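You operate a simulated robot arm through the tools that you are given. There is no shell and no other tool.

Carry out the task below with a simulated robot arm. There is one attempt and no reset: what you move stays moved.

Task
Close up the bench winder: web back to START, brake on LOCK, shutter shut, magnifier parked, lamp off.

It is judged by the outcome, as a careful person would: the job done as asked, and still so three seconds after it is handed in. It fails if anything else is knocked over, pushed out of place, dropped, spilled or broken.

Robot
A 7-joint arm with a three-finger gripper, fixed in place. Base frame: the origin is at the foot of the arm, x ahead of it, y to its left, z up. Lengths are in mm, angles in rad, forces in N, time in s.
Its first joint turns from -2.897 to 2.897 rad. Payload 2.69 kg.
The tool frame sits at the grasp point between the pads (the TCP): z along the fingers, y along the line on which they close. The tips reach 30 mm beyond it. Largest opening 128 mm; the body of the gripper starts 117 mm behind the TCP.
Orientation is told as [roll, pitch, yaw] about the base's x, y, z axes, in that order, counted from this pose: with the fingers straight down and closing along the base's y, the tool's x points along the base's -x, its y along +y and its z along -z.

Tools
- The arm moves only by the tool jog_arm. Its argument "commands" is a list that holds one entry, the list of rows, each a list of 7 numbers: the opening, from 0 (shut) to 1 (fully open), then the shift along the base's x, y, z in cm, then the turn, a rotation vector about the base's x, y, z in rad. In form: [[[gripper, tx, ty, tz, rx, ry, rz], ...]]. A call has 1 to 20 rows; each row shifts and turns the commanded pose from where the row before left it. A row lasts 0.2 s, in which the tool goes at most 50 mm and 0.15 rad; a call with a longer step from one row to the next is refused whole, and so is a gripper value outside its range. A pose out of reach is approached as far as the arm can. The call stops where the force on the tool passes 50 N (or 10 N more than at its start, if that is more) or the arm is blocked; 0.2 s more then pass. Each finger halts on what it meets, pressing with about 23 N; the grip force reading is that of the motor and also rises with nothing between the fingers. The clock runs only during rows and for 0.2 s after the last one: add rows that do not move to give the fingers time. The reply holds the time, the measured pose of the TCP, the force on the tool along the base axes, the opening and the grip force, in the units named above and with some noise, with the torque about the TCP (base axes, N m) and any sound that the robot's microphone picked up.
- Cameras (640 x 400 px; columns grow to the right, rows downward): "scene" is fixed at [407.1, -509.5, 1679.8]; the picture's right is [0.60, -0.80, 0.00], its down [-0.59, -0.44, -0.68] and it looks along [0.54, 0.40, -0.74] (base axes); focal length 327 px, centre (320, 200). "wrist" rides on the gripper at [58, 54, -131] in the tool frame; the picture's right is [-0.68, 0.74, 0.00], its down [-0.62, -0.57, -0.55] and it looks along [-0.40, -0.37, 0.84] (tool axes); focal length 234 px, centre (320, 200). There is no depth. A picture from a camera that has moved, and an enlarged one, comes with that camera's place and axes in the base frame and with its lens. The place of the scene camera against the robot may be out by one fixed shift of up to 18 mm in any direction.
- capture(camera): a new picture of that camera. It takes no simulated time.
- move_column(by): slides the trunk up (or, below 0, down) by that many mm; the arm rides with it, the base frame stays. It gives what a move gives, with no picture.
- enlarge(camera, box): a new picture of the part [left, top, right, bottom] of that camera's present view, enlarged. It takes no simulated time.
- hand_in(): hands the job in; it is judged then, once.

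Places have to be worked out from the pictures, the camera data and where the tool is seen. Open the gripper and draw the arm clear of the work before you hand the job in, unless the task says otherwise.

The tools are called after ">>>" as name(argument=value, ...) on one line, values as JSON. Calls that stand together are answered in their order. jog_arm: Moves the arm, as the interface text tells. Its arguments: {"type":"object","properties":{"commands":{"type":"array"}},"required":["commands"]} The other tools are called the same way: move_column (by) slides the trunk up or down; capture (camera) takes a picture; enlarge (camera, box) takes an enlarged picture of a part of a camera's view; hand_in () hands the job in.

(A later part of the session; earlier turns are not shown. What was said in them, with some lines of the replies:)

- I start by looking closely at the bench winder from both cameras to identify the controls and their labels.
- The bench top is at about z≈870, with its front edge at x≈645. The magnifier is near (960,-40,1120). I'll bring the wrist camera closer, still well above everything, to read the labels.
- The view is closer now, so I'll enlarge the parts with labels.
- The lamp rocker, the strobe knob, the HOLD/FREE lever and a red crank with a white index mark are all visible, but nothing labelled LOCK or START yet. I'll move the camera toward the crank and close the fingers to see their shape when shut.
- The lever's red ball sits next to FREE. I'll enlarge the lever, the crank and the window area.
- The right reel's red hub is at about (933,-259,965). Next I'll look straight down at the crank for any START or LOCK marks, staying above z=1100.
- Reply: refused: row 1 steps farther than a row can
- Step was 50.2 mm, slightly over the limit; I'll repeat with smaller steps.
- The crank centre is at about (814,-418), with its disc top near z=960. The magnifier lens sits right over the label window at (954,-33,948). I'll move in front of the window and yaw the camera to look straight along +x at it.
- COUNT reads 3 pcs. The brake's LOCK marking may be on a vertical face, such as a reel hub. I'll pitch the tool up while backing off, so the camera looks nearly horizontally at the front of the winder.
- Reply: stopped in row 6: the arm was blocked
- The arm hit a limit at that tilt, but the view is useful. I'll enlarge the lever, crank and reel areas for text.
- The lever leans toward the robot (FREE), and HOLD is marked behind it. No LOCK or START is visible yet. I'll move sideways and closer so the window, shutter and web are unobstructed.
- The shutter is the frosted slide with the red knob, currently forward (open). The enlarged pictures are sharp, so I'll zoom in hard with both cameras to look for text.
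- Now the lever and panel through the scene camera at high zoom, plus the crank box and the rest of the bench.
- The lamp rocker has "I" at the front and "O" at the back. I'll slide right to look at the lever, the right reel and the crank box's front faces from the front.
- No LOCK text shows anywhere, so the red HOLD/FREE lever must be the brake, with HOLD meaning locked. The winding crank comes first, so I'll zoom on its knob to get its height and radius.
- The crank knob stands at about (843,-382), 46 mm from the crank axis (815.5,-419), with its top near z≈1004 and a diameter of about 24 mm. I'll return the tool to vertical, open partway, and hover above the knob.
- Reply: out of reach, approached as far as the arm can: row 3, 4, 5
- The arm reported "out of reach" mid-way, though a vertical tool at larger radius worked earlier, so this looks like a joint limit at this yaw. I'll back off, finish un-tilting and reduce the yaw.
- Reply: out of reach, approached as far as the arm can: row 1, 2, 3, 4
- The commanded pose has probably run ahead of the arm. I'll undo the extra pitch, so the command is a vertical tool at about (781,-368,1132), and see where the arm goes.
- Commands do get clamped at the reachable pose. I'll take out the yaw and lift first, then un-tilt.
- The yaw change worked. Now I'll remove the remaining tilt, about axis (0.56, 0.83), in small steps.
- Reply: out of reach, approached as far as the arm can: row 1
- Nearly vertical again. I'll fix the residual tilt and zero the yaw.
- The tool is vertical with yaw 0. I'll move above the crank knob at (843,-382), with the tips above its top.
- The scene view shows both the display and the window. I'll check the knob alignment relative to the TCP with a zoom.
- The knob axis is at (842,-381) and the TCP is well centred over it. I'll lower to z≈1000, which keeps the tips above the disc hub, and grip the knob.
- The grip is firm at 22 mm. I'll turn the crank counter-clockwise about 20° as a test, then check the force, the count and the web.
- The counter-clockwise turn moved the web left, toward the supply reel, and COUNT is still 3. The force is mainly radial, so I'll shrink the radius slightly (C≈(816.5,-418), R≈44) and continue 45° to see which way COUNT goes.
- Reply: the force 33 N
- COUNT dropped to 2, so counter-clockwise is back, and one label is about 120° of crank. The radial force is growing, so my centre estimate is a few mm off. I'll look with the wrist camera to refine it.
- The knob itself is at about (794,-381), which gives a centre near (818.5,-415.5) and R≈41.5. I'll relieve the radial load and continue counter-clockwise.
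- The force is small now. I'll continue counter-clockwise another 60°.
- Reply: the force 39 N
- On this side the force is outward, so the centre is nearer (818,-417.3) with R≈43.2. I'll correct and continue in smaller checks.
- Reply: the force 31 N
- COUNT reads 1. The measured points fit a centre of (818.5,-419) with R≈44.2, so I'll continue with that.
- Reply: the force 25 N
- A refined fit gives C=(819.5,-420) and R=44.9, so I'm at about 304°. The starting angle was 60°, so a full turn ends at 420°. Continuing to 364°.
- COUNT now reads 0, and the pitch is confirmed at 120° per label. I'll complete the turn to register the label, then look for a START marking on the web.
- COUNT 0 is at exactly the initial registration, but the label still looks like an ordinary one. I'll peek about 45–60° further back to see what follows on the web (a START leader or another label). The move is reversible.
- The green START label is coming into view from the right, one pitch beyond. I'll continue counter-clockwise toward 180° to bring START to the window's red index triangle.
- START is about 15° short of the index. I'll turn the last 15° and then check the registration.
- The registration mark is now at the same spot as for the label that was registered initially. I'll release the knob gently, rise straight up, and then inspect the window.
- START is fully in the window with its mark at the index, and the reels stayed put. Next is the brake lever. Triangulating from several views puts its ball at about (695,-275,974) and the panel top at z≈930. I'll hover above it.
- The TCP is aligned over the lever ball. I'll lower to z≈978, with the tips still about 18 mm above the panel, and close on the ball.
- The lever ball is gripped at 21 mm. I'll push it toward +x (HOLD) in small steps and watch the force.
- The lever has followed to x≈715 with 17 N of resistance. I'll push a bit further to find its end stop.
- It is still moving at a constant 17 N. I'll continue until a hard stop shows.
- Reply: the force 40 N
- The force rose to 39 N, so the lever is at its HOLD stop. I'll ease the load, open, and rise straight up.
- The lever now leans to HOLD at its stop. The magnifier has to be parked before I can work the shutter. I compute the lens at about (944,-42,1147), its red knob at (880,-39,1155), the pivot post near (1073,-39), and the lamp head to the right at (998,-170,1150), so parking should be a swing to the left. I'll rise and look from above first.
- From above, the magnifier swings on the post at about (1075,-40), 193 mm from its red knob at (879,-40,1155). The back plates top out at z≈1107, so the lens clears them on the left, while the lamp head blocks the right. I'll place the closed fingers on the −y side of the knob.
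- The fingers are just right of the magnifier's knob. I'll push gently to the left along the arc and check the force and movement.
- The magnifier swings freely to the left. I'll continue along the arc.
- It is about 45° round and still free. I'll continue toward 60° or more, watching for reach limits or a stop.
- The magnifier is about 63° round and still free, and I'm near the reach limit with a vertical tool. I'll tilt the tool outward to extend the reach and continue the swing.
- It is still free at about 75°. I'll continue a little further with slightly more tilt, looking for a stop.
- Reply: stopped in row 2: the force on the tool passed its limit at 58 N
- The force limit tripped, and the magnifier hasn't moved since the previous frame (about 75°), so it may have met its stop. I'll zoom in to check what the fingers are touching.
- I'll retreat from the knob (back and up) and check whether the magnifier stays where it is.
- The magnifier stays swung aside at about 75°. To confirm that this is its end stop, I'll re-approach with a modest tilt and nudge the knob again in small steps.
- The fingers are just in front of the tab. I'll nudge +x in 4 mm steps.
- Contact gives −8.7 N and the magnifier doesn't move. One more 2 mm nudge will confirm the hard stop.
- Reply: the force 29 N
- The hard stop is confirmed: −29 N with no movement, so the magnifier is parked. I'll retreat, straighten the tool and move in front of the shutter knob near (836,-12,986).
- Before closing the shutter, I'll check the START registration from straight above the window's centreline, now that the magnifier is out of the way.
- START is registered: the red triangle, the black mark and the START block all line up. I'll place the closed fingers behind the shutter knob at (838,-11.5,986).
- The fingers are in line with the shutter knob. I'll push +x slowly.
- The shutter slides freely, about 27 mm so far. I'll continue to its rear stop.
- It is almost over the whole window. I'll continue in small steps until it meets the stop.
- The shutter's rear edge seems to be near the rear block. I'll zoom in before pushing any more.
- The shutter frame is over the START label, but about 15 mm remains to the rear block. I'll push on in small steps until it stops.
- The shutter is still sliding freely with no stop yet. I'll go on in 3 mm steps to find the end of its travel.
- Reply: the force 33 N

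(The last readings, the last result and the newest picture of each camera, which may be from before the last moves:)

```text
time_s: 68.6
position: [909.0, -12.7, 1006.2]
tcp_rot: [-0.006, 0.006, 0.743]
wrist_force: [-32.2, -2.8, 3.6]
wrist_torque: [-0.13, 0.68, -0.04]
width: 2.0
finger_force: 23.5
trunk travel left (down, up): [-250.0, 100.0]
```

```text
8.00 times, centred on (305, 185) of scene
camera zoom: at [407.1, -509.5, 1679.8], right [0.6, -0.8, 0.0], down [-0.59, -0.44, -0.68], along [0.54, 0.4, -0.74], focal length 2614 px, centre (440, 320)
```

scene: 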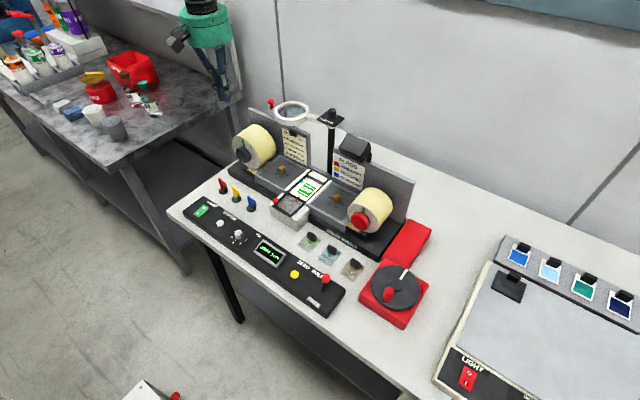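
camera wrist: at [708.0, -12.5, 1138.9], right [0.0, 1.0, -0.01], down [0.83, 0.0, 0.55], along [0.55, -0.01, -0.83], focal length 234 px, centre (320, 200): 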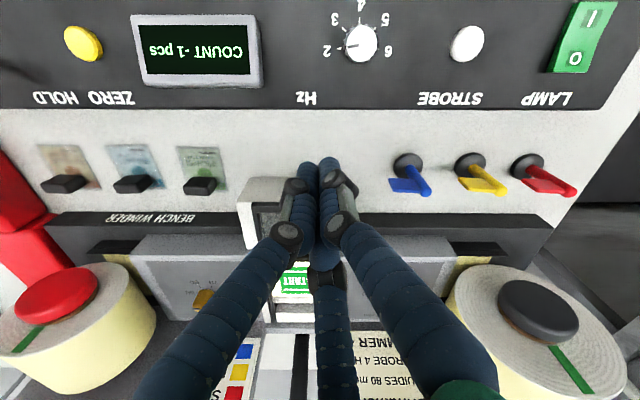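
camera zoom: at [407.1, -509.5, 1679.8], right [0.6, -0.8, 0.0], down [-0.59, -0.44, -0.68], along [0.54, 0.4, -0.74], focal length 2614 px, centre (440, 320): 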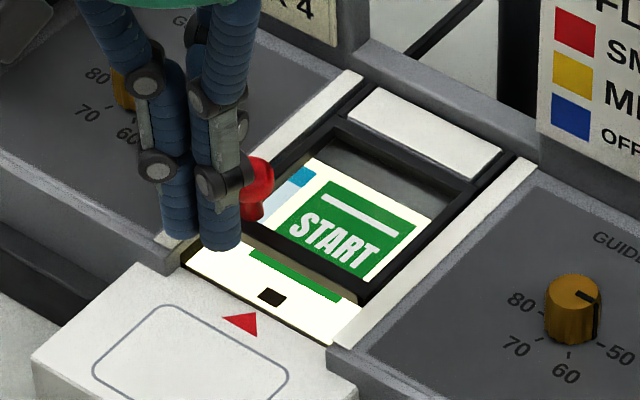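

The shutter met a firm stop (−32 N). I'll back the fingers off in −x, rise, and inspect the shutter from above.

>>> jog_arm(commands=[[[0, -1, 0, 0, 0, 0, 0], [0, -2, 0, 1, 0, 0, 0], [0, -1, 0, 3.5, 0, 0, 0], [0, 0, 0, 4.5, 0, 0, 0], [0, 1, -0.5, 4.5, 0, 0, 0], [0, 2, -0.5, 4.5, 0, 0, 0], [0, 2, -0.5, 3.5, 0, 0, 0], [0, 0, 0, 0, 0, 0, 0]]])

>>> capture(camera="wrist")

>>> enlarge(camera="wrist", box=[260, 50, 380, 160])

>>> enlarge(camera="scene", box=[265, 155, 335, 225])

```text
time_s: 70.4
position: [924.7, -30.3, 1222.6]
tcp_rot: [-0.007, 0.003, 0.742]
wrist_force: [-0.6, 0.1, -0.6]
wrist_torque: [0.01, 0.0, 0.0]
width: 2.2
finger_force: 22.5
trunk travel left (down, up): [-250.0, 100.0]
```

```text
taken
camera wrist: at [845.2, -28.9, 1351.7], right [0.0, 1.0, -0.01], down [0.83, 0.0, 0.55], along [0.55, -0.01, -0.83], focal length 234 px, centre (320, 200)
```

wrist: 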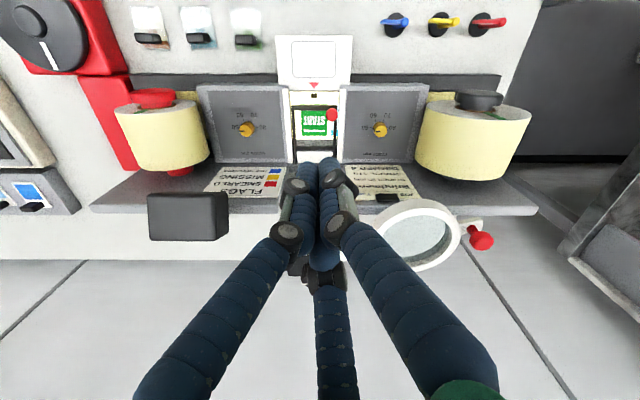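

```text
3.64 times, centred on (320, 105) of wrist
camera zoom: at [845.2, -28.9, 1351.7], right [0.0, 1.0, -0.01], down [0.83, 0.0, 0.55], along [0.55, -0.01, -0.83], focal length 852 px, centre (320, 546)
```

zoom: 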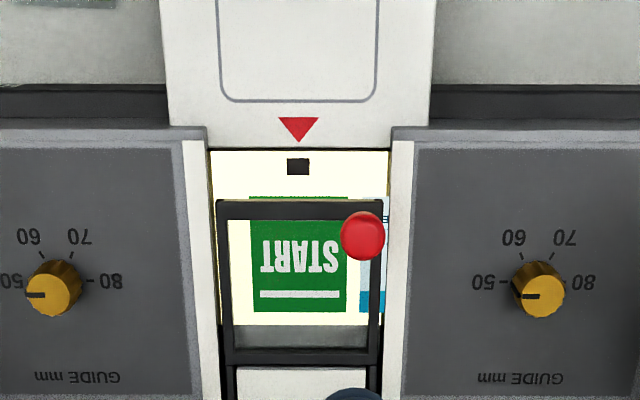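

```text
5.71 times, centred on (300, 190) of scene
camera zoom: at [407.1, -509.5, 1679.8], right [0.6, -0.8, 0.0], down [-0.59, -0.44, -0.68], along [0.54, 0.4, -0.74], focal length 1867 px, centre (434, 257)
```

zoom: 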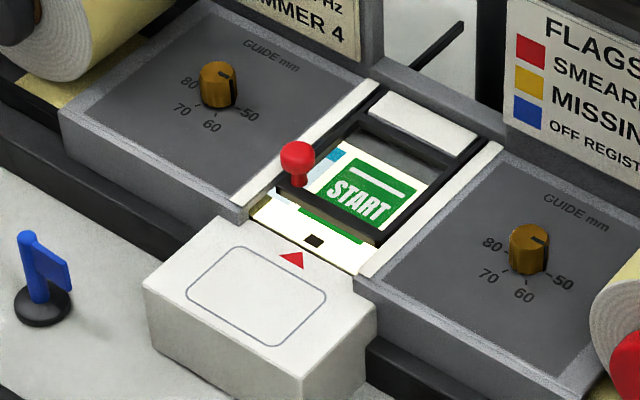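

I'll zoom further to understand the sliding frame and its rails.

>>> enlarge(camera="scene", box=[290, 165, 325, 205])

>>> enlarge(camera="scene", box=[285, 140, 345, 190])

>>> enlarge(camera="wrist", box=[285, 70, 355, 130])

```text
10.00 times, centred on (308, 185) of scene
camera zoom: at [407.1, -509.5, 1679.8], right [0.6, -0.8, 0.0], down [-0.59, -0.44, -0.68], along [0.54, 0.4, -0.74], focal length 3268 px, centre (445, 350)
```

zoom: 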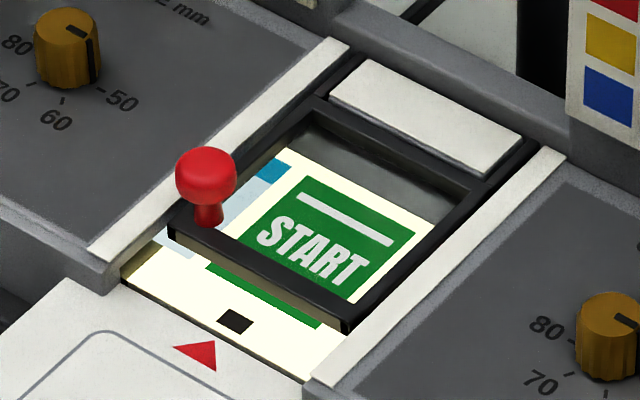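

```text
8.00 times, centred on (315, 165) of scene
camera zoom: at [407.1, -509.5, 1679.8], right [0.6, -0.8, 0.0], down [-0.59, -0.44, -0.68], along [0.54, 0.4, -0.74], focal length 2614 px, centre (360, 480)
```

zoom: 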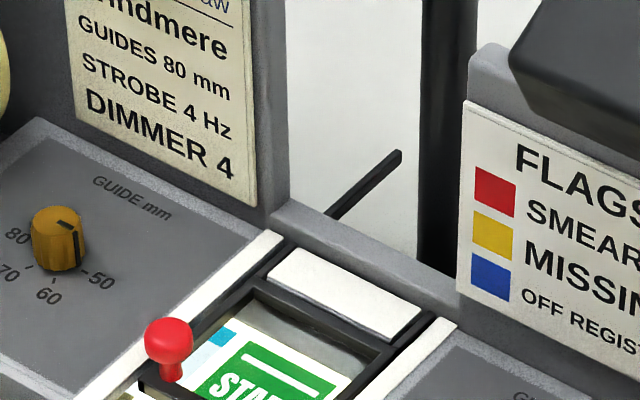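

```text
6.67 times, centred on (320, 100) of wrist
camera zoom: at [845.2, -28.9, 1351.7], right [0.0, 1.0, -0.01], down [0.83, 0.0, 0.55], along [0.55, -0.01, -0.83], focal length 1561 px, centre (320, 867)
```

zoom: 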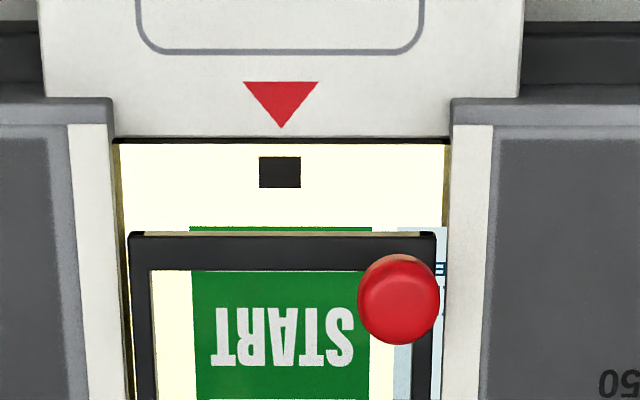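

The shutter is at its rear stop, fully over START, and stays there. Last is the lamp rocker: "O" is on its rear half at about (714,173) and "I" at (691,171). I'll go above it and turn the yaw back to 0 so the closed fingertips are narrow along x.

>>> jog_arm(commands=[[[0, -2.6, 2.5, 0, 0, 0, -0.15], [0, -2.6, 2.5, 0, 0, 0, -0.15], [0, -2.6, 2.5, -1.5, 0, 0, -0.15], [0, -2.6, 2.5, -2, 0, 0, -0.15], [0, -2.6, 2.5, -2, 0, 0, -0.142], [0, -2.6, 2.5, -2.5, 0, 0, 0], [0, -2.6, 2.5, -2.5, 0, 0, 0], [0, -2.6, 2.5, -2.5, 0, 0, 0], [0, 0, 0, 0, 0, 0, 0]]])

>>> capture(camera="wrist")

>>> enlarge(camera="wrist", box=[240, 70, 400, 190])

>>> enlarge(camera="scene", box=[170, 150, 270, 250])

```text
time_s: 72.4
position: [713.6, 174.4, 1091.2]
tcp_rot: [-0.009, 0.003, 0.002]
wrist_force: [-0.7, 0.6, 0.2]
wrist_torque: [-0.02, -0.03, 0.01]
width: 1.9
finger_force: 23.1
trunk travel left (down, up): [-250.0, 100.0]
```

```text
taken
camera wrist: at [654.3, 228.4, 1220.8], right [0.68, 0.74, -0.01], down [0.62, -0.56, 0.55], along [0.4, -0.38, -0.83], focal length 234 px, centre (320, 200)
```

wrist: 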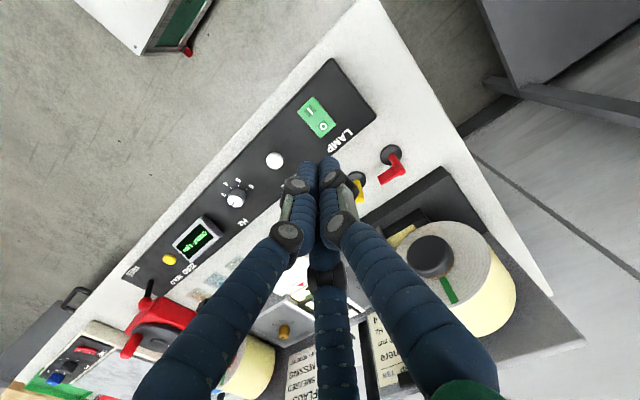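

```text
3.33 times, centred on (320, 130) of wrist
camera zoom: at [654.3, 228.4, 1220.8], right [0.68, 0.74, -0.01], down [0.62, -0.56, 0.55], along [0.4, -0.38, -0.83], focal length 781 px, centre (320, 433)
```

zoom: 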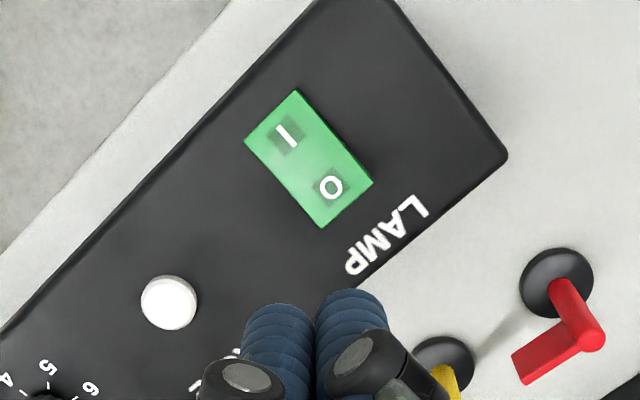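

```text
4.00 times, centred on (220, 200) of scene
camera zoom: at [407.1, -509.5, 1679.8], right [0.6, -0.8, 0.0], down [-0.59, -0.44, -0.68], along [0.54, 0.4, -0.74], focal length 1307 px, centre (720, 200)
```

zoom: 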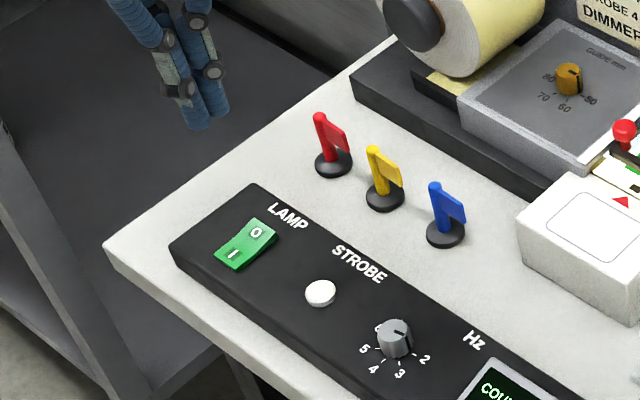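

The rocker spans x≈682–722 at y≈176, with O at x≈714. I'll align at (716,176) and descend to just above it.

>>> jog_arm(commands=[[[0, 0.1, 0.1, -3.5, 0, 0, 0], [0, 0.1, 0.1, -3.5, 0, 0, 0], [0, 0, 0, -3.0, 0, 0, 0], [0, 0, 0, 0, 0, 0, 0]]])

>>> enlarge(camera="wrist", box=[240, 70, 400, 190])

>>> enlarge(camera="scene", box=[170, 150, 270, 250])

```text
time_s: 73.4
position: [716.5, 174.1, 989.9]
tcp_rot: [-0.008, 0.003, 0.001]
wrist_force: [0.0, -0.9, 0.7]
wrist_torque: [0.01, 0.03, 0.01]
width: 2.3
finger_force: 23.2
trunk travel left (down, up): [-250.0, 100.0]
```

```text
3.33 times, centred on (320, 130) of wrist
camera zoom: at [657.2, 229.6, 1120.2], right [0.68, 0.74, -0.01], down [0.62, -0.56, 0.55], along [0.4, -0.38, -0.83], focal length 781 px, centre (320, 433)
```

zoom: 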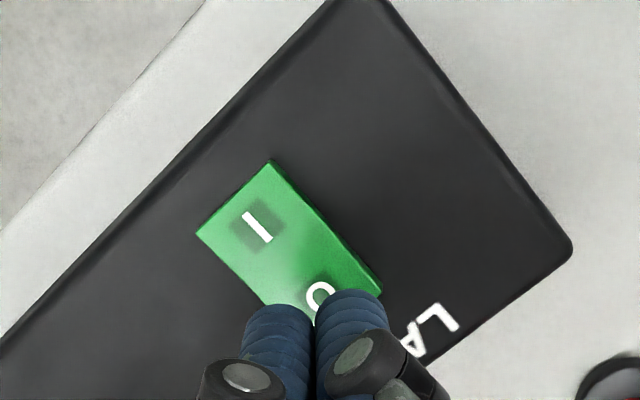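

```text
4.00 times, centred on (220, 200) of scene
camera zoom: at [407.1, -509.5, 1679.8], right [0.6, -0.8, 0.0], down [-0.59, -0.44, -0.68], along [0.54, 0.4, -0.74], focal length 1307 px, centre (720, 200)
```

zoom: 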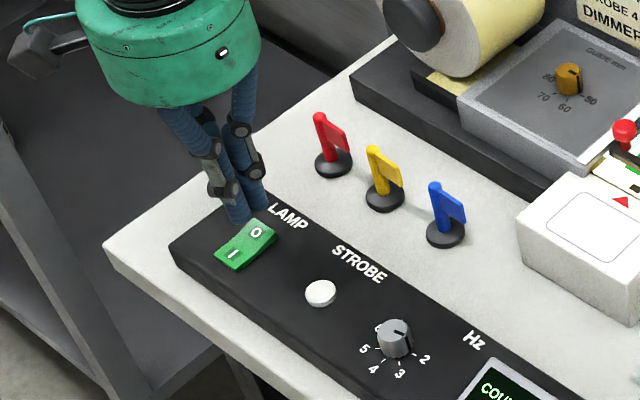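

The fingertips are right above O. I'll press down in small steps, watching the force and listening for a click.

>>> jog_arm(commands=[[[0, 0, 0.15, -0.5, 0, 0, 0], [0, 0, 0, -0.5, 0, 0, 0], [0, 0, 0, -0.4, 0, 0, 0], [0, 0, 0, 0, 0, 0, 0]]])

>>> enlarge(camera="scene", box=[170, 150, 270, 250])

```text
time_s: 74.4
position: [717.0, 177.7, 977.0]
tcp_rot: [-0.008, 0.002, 0.002]
wrist_force: [0.2, 0.1, -0.5]
wrist_torque: [0.02, -0.02, -0.05]
width: 2.1
finger_force: 23.6
trunk travel left (down, up): [-250.0, 100.0]
```

```text
4.00 times, centred on (220, 200) of scene
camera zoom: at [407.1, -509.5, 1679.8], right [0.6, -0.8, 0.0], down [-0.59, -0.44, -0.68], along [0.54, 0.4, -0.74], focal length 1307 px, centre (720, 200)
```

zoom: 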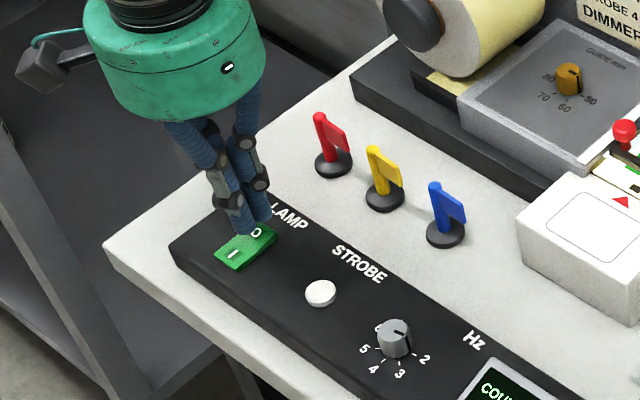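

No contact yet; continuing down in 3 mm steps.

>>> jog_arm(commands=[[[0, 0, 0, -0.3, 0, 0, 0], [0, 0, 0, -0.3, 0, 0, 0], [0, 0, 0, -0.3, 0, 0, 0], [0, 0, 0, 0, 0, 0, 0]]])

>>> enlarge(camera="scene", box=[170, 150, 270, 250])

>>> enlarge(camera="wrist", box=[240, 70, 400, 190])

```text
time_s: 75.4
position: [715.8, 176.2, 969.1]
tcp_rot: [-0.007, 0.001, 0.0]
wrist_force: [1.1, -0.2, 0.3]
wrist_torque: [0.02, 0.02, 0.03]
width: 2.2
finger_force: 23.0
trunk travel left (down, up): [-250.0, 100.0]
```

```text
4.00 times, centred on (220, 200) of scene
camera zoom: at [407.1, -509.5, 1679.8], right [0.6, -0.8, 0.0], down [-0.59, -0.44, -0.68], along [0.54, 0.4, -0.74], focal length 1307 px, centre (720, 200)
```

zoom: 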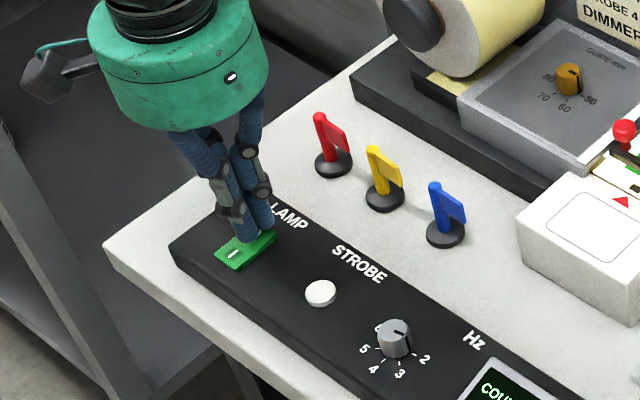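

```text
3.33 times, centred on (320, 130) of wrist
camera zoom: at [657.3, 230.5, 1098.6], right [0.68, 0.74, -0.01], down [0.62, -0.56, 0.55], along [0.4, -0.38, -0.83], focal length 781 px, centre (320, 433)
```

zoom: 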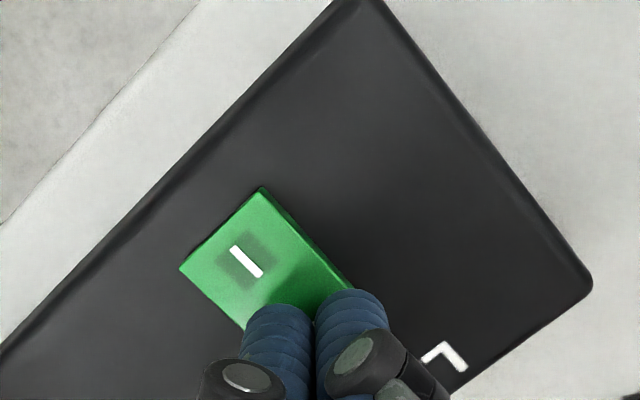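

Still no contact; I'll continue.

>>> jog_arm(commands=[[[0, 0, 0, -0.3, 0, 0, 0], [0, 0, 0, -0.3, 0, 0, 0], [0, 0, 0, 0, 0, 0, 0]]])

>>> enlarge(camera="scene", box=[170, 150, 270, 250])

>>> enlarge(camera="scene", box=[265, 155, 335, 225])

```text
time_s: 76.2
position: [716.5, 176.9, 963.1]
tcp_rot: [-0.007, 0.001, 0.003]
wrist_force: [0.7, -0.8, 0.6]
wrist_torque: [-0.01, -0.02, -0.01]
width: 2.4
finger_force: 22.6
trunk travel left (down, up): [-250.0, 100.0]
```

```text
4.00 times, centred on (220, 200) of scene
camera zoom: at [407.1, -509.5, 1679.8], right [0.6, -0.8, 0.0], down [-0.59, -0.44, -0.68], along [0.54, 0.4, -0.74], focal length 1307 px, centre (720, 200)
```

zoom: 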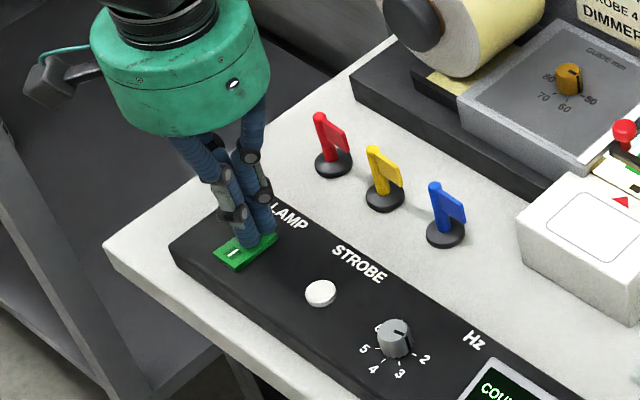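

```text
5.71 times, centred on (300, 190) of scene
camera zoom: at [407.1, -509.5, 1679.8], right [0.6, -0.8, 0.0], down [-0.59, -0.44, -0.68], along [0.54, 0.4, -0.74], focal length 1867 px, centre (434, 257)
```

zoom: 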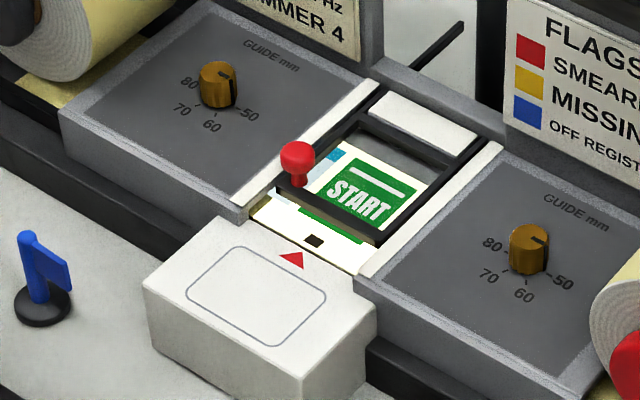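

No contact at tip z≈933 yet. I'll continue in 2 mm steps.

>>> jog_arm(commands=[[[0, 0, 0, -0.2, 0, 0, 0], [0, 0, 0, -0.2, 0, 0, 0], [0, 0, 0, -0.2, 0, 0, 0], [0, 0, 0, 0, 0, 0, 0]]])

>>> enlarge(camera="scene", box=[170, 150, 270, 250])

>>> enlarge(camera="wrist", box=[240, 70, 400, 190])

```text
time_s: 77.0
position: [719.6, 177.1, 962.9]
tcp_rot: [-0.005, -0.007, 0.002]
wrist_force: [-0.1, -1.2, 14.5]
wrist_torque: [-0.06, 0.17, -0.04]
width: 2.1
finger_force: 31.1
trunk travel left (down, up): [-250.0, 100.0]
heard: click, click, click, click, click
stopped in row 3: the force on the tool passed its limit at 54 N (the readings are from after the stop); the commanded pose is now the measured one
```

```text
4.00 times, centred on (220, 200) of scene
camera zoom: at [407.1, -509.5, 1679.8], right [0.6, -0.8, 0.0], down [-0.59, -0.44, -0.68], along [0.54, 0.4, -0.74], focal length 1307 px, centre (720, 200)
```

zoom: 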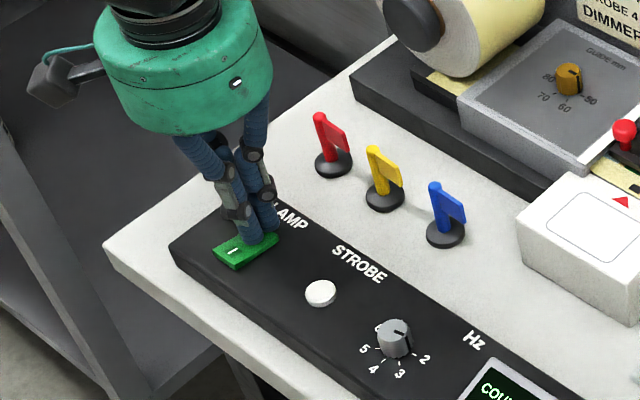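

```text
3.33 times, centred on (320, 130) of wrist
camera zoom: at [659.7, 230.8, 1092.3], right [0.68, 0.74, 0.0], down [0.61, -0.56, 0.55], along [0.41, -0.37, -0.83], focal length 781 px, centre (320, 433)
```

zoom: 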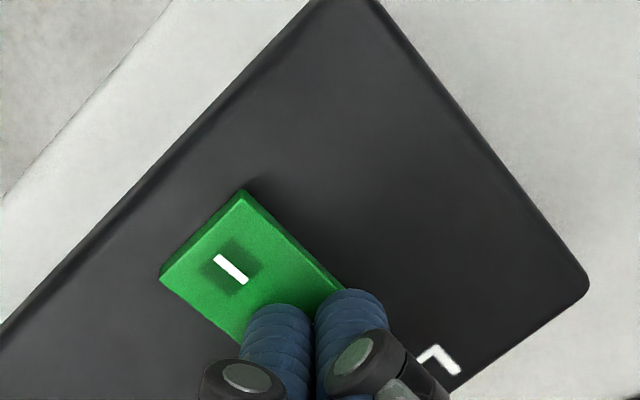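

Clicks were heard and the rocker tipped: its I side is now raised and the window looks unlit. I'll lift off straight up and check.

>>> jog_arm(commands=[[[0, 0, 0, 1, 0, 0, 0], [0, 0, 0, 3, 0, 0, 0], [0, 0, 0, 4, 0, 0, 0], [0, -1, 0, 4, 0, 0, 0], [0, 0, 0, 0, 0, 0, 0]]])

>>> enlarge(camera="wrist", box=[240, 70, 400, 190])

>>> enlarge(camera="scene", box=[170, 150, 270, 250])

>>> enlarge(camera="scene", box=[265, 155, 335, 225])

```text
time_s: 78.2
position: [706.4, 176.6, 1080.4]
tcp_rot: [-0.008, 0.002, 0.001]
wrist_force: [-0.2, -0.6, 1.0]
wrist_torque: [0.03, -0.08, -0.01]
width: 2.0
finger_force: 31.5
trunk travel left (down, up): [-250.0, 100.0]
```

```text
3.33 times, centred on (320, 130) of wrist
camera zoom: at [647.4, 229.7, 1210.8], right [0.68, 0.74, 0.0], down [0.62, -0.56, 0.55], along [0.41, -0.38, -0.83], focal length 781 px, centre (320, 433)
```

zoom: 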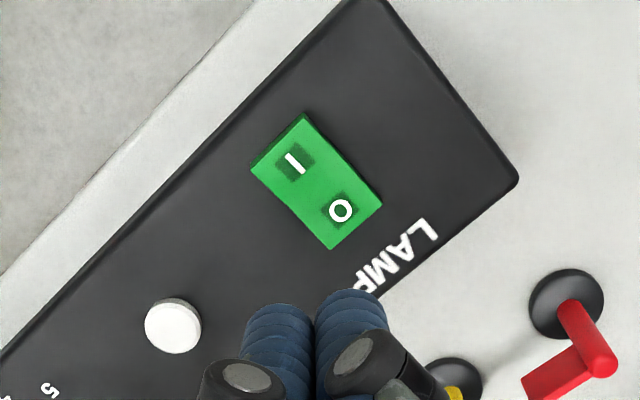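

```text
4.00 times, centred on (220, 200) of scene
camera zoom: at [407.1, -509.5, 1679.8], right [0.6, -0.8, 0.0], down [-0.59, -0.44, -0.68], along [0.54, 0.4, -0.74], focal length 1307 px, centre (720, 200)
```

zoom: 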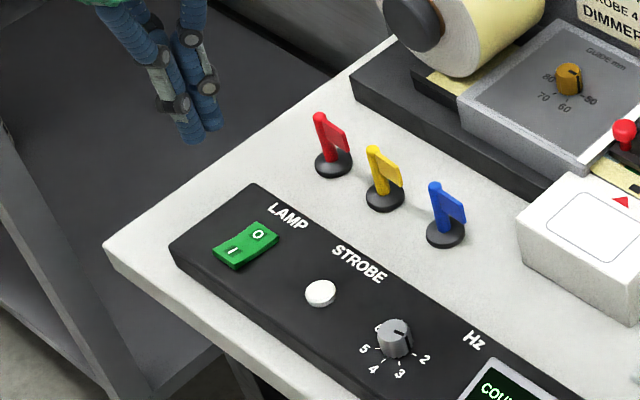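

```text
5.71 times, centred on (300, 190) of scene
camera zoom: at [407.1, -509.5, 1679.8], right [0.6, -0.8, 0.0], down [-0.59, -0.44, -0.68], along [0.54, 0.4, -0.74], focal length 1867 px, centre (434, 257)
```

zoom: 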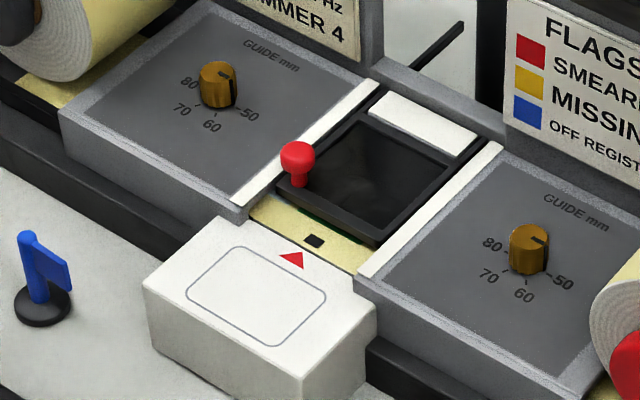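

The lamp is off: the web is unlit and the shutter pane now shows dark over START. I'll raise the arm clear, open the gripper and take final pictures of everything.

>>> jog_arm(commands=[[[0, -2, -3, 3, 0, 0, 0], [0, -2, -3, 3, 0, 0, 0], [0, -2, -3, 3, 0, 0, 0], [0, -2, -3, 3, 0, 0, 0], [0.5, -2, -3, 3, 0, 0, 0], [1, -2, -3, 3, 0, 0, 0], [1, -1, -3, 3, 0, 0, 0], [1, 0, -1, 3, 0, 0, 0], [1, 0, 0, 3, 0, 0, 0], [1, 0, 0, 0, 0, 0, 0]]])

>>> capture(camera="scene")

>>> enlarge(camera="scene", box=[220, 80, 440, 220])

>>> enlarge(camera="scene", box=[220, 190, 440, 330])

>>> capture(camera="wrist")

```text
time_s: 80.4
position: [576.3, -44.8, 1348.8]
tcp_rot: [-0.006, 0.001, 0.001]
wrist_force: [0.2, -0.9, 0.9]
wrist_torque: [-0.03, -0.02, -0.01]
width: 128.0
finger_force: 0.1
trunk travel left (down, up): [-250.0, 100.0]
```

```text
taken
```

scene: 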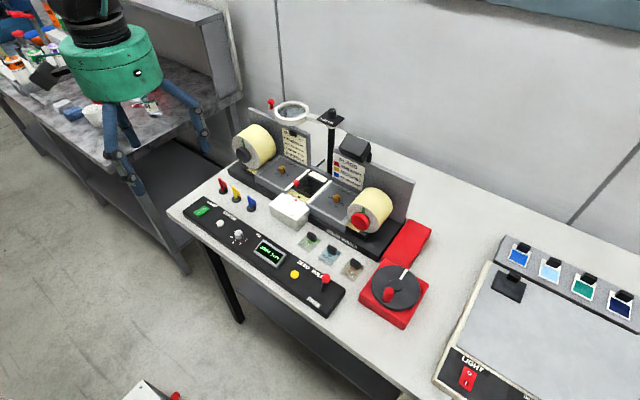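

```text
2.86 times, centred on (330, 150) of scene
camera zoom: at [407.1, -509.5, 1679.8], right [0.6, -0.8, 0.0], down [-0.59, -0.44, -0.68], along [0.54, 0.4, -0.74], focal length 934 px, centre (291, 343)
```

zoom: 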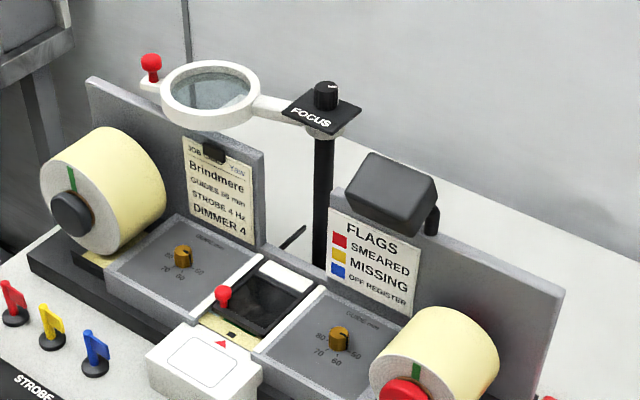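

```text
2.86 times, centred on (330, 260) of scene
camera zoom: at [407.1, -509.5, 1679.8], right [0.6, -0.8, 0.0], down [-0.59, -0.44, -0.68], along [0.54, 0.4, -0.74], focal length 934 px, centre (291, 29)
```

zoom: 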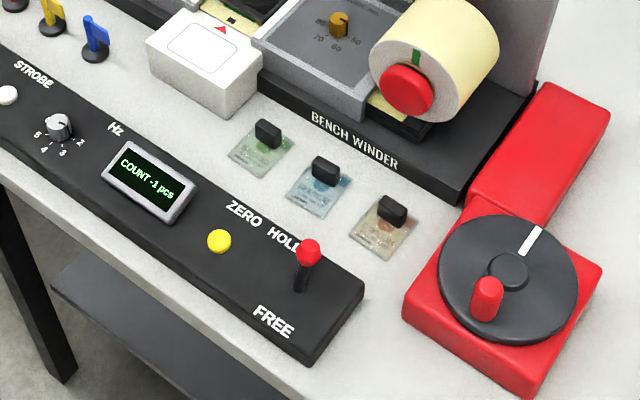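

```text
taken
camera wrist: at [516.4, 10.0, 1478.2], right [0.67, 0.74, 0.0], down [0.62, -0.56, 0.55], along [0.4, -0.38, -0.83], focal length 234 px, centre (320, 200)
```

wrist: 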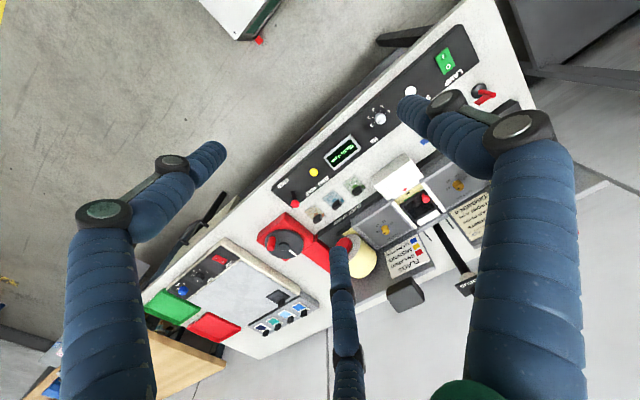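

Final check:
- START is at the index and covered by the dark shutter.
- The brake lever leans to HOLD, the panel's only locked position.
- The magnifier is at its park stop.
- The lamp rocker is on O and the window is dark.

The flags, samples and cards are untouched. The arm is clear with the gripper open, so I'm handing in.

>>> hand_in()

```text
The job is handed in.
```

I closed up the bench winder and handed it in. The hand-in reply gave no verdict, so what follows is what I saw in the last pictures. Two of the five items rest on my own reading of the controls.

- **Web:** I wound it back until the green START label lined up with the red index triangle. COUNT now reads -1, because START sits one label before zero. I did not press ZERO.
- **Brake:** The lever is pushed to its rear stop, marked HOLD. I found no control marked LOCK anywhere I could see, so I took HOLD to be the locked position. I did not try the crank to test it.
- **Shutter:** It is slid back over START to its end stop. About 20 mm of web still shows in front of the frame, because the frame is shorter than the window opening. I took the end stop to be shut.
- **Magnifier:** It is swung left about 75° to a firm stop, clear of the window. I saw no PARK mark.
- **Lamp:** The rocker is pressed to O and the window is dark. I heard five clicks as it went over.

I saw nothing knocked over or moved out of place. The arm is back above the bench with the gripper open.
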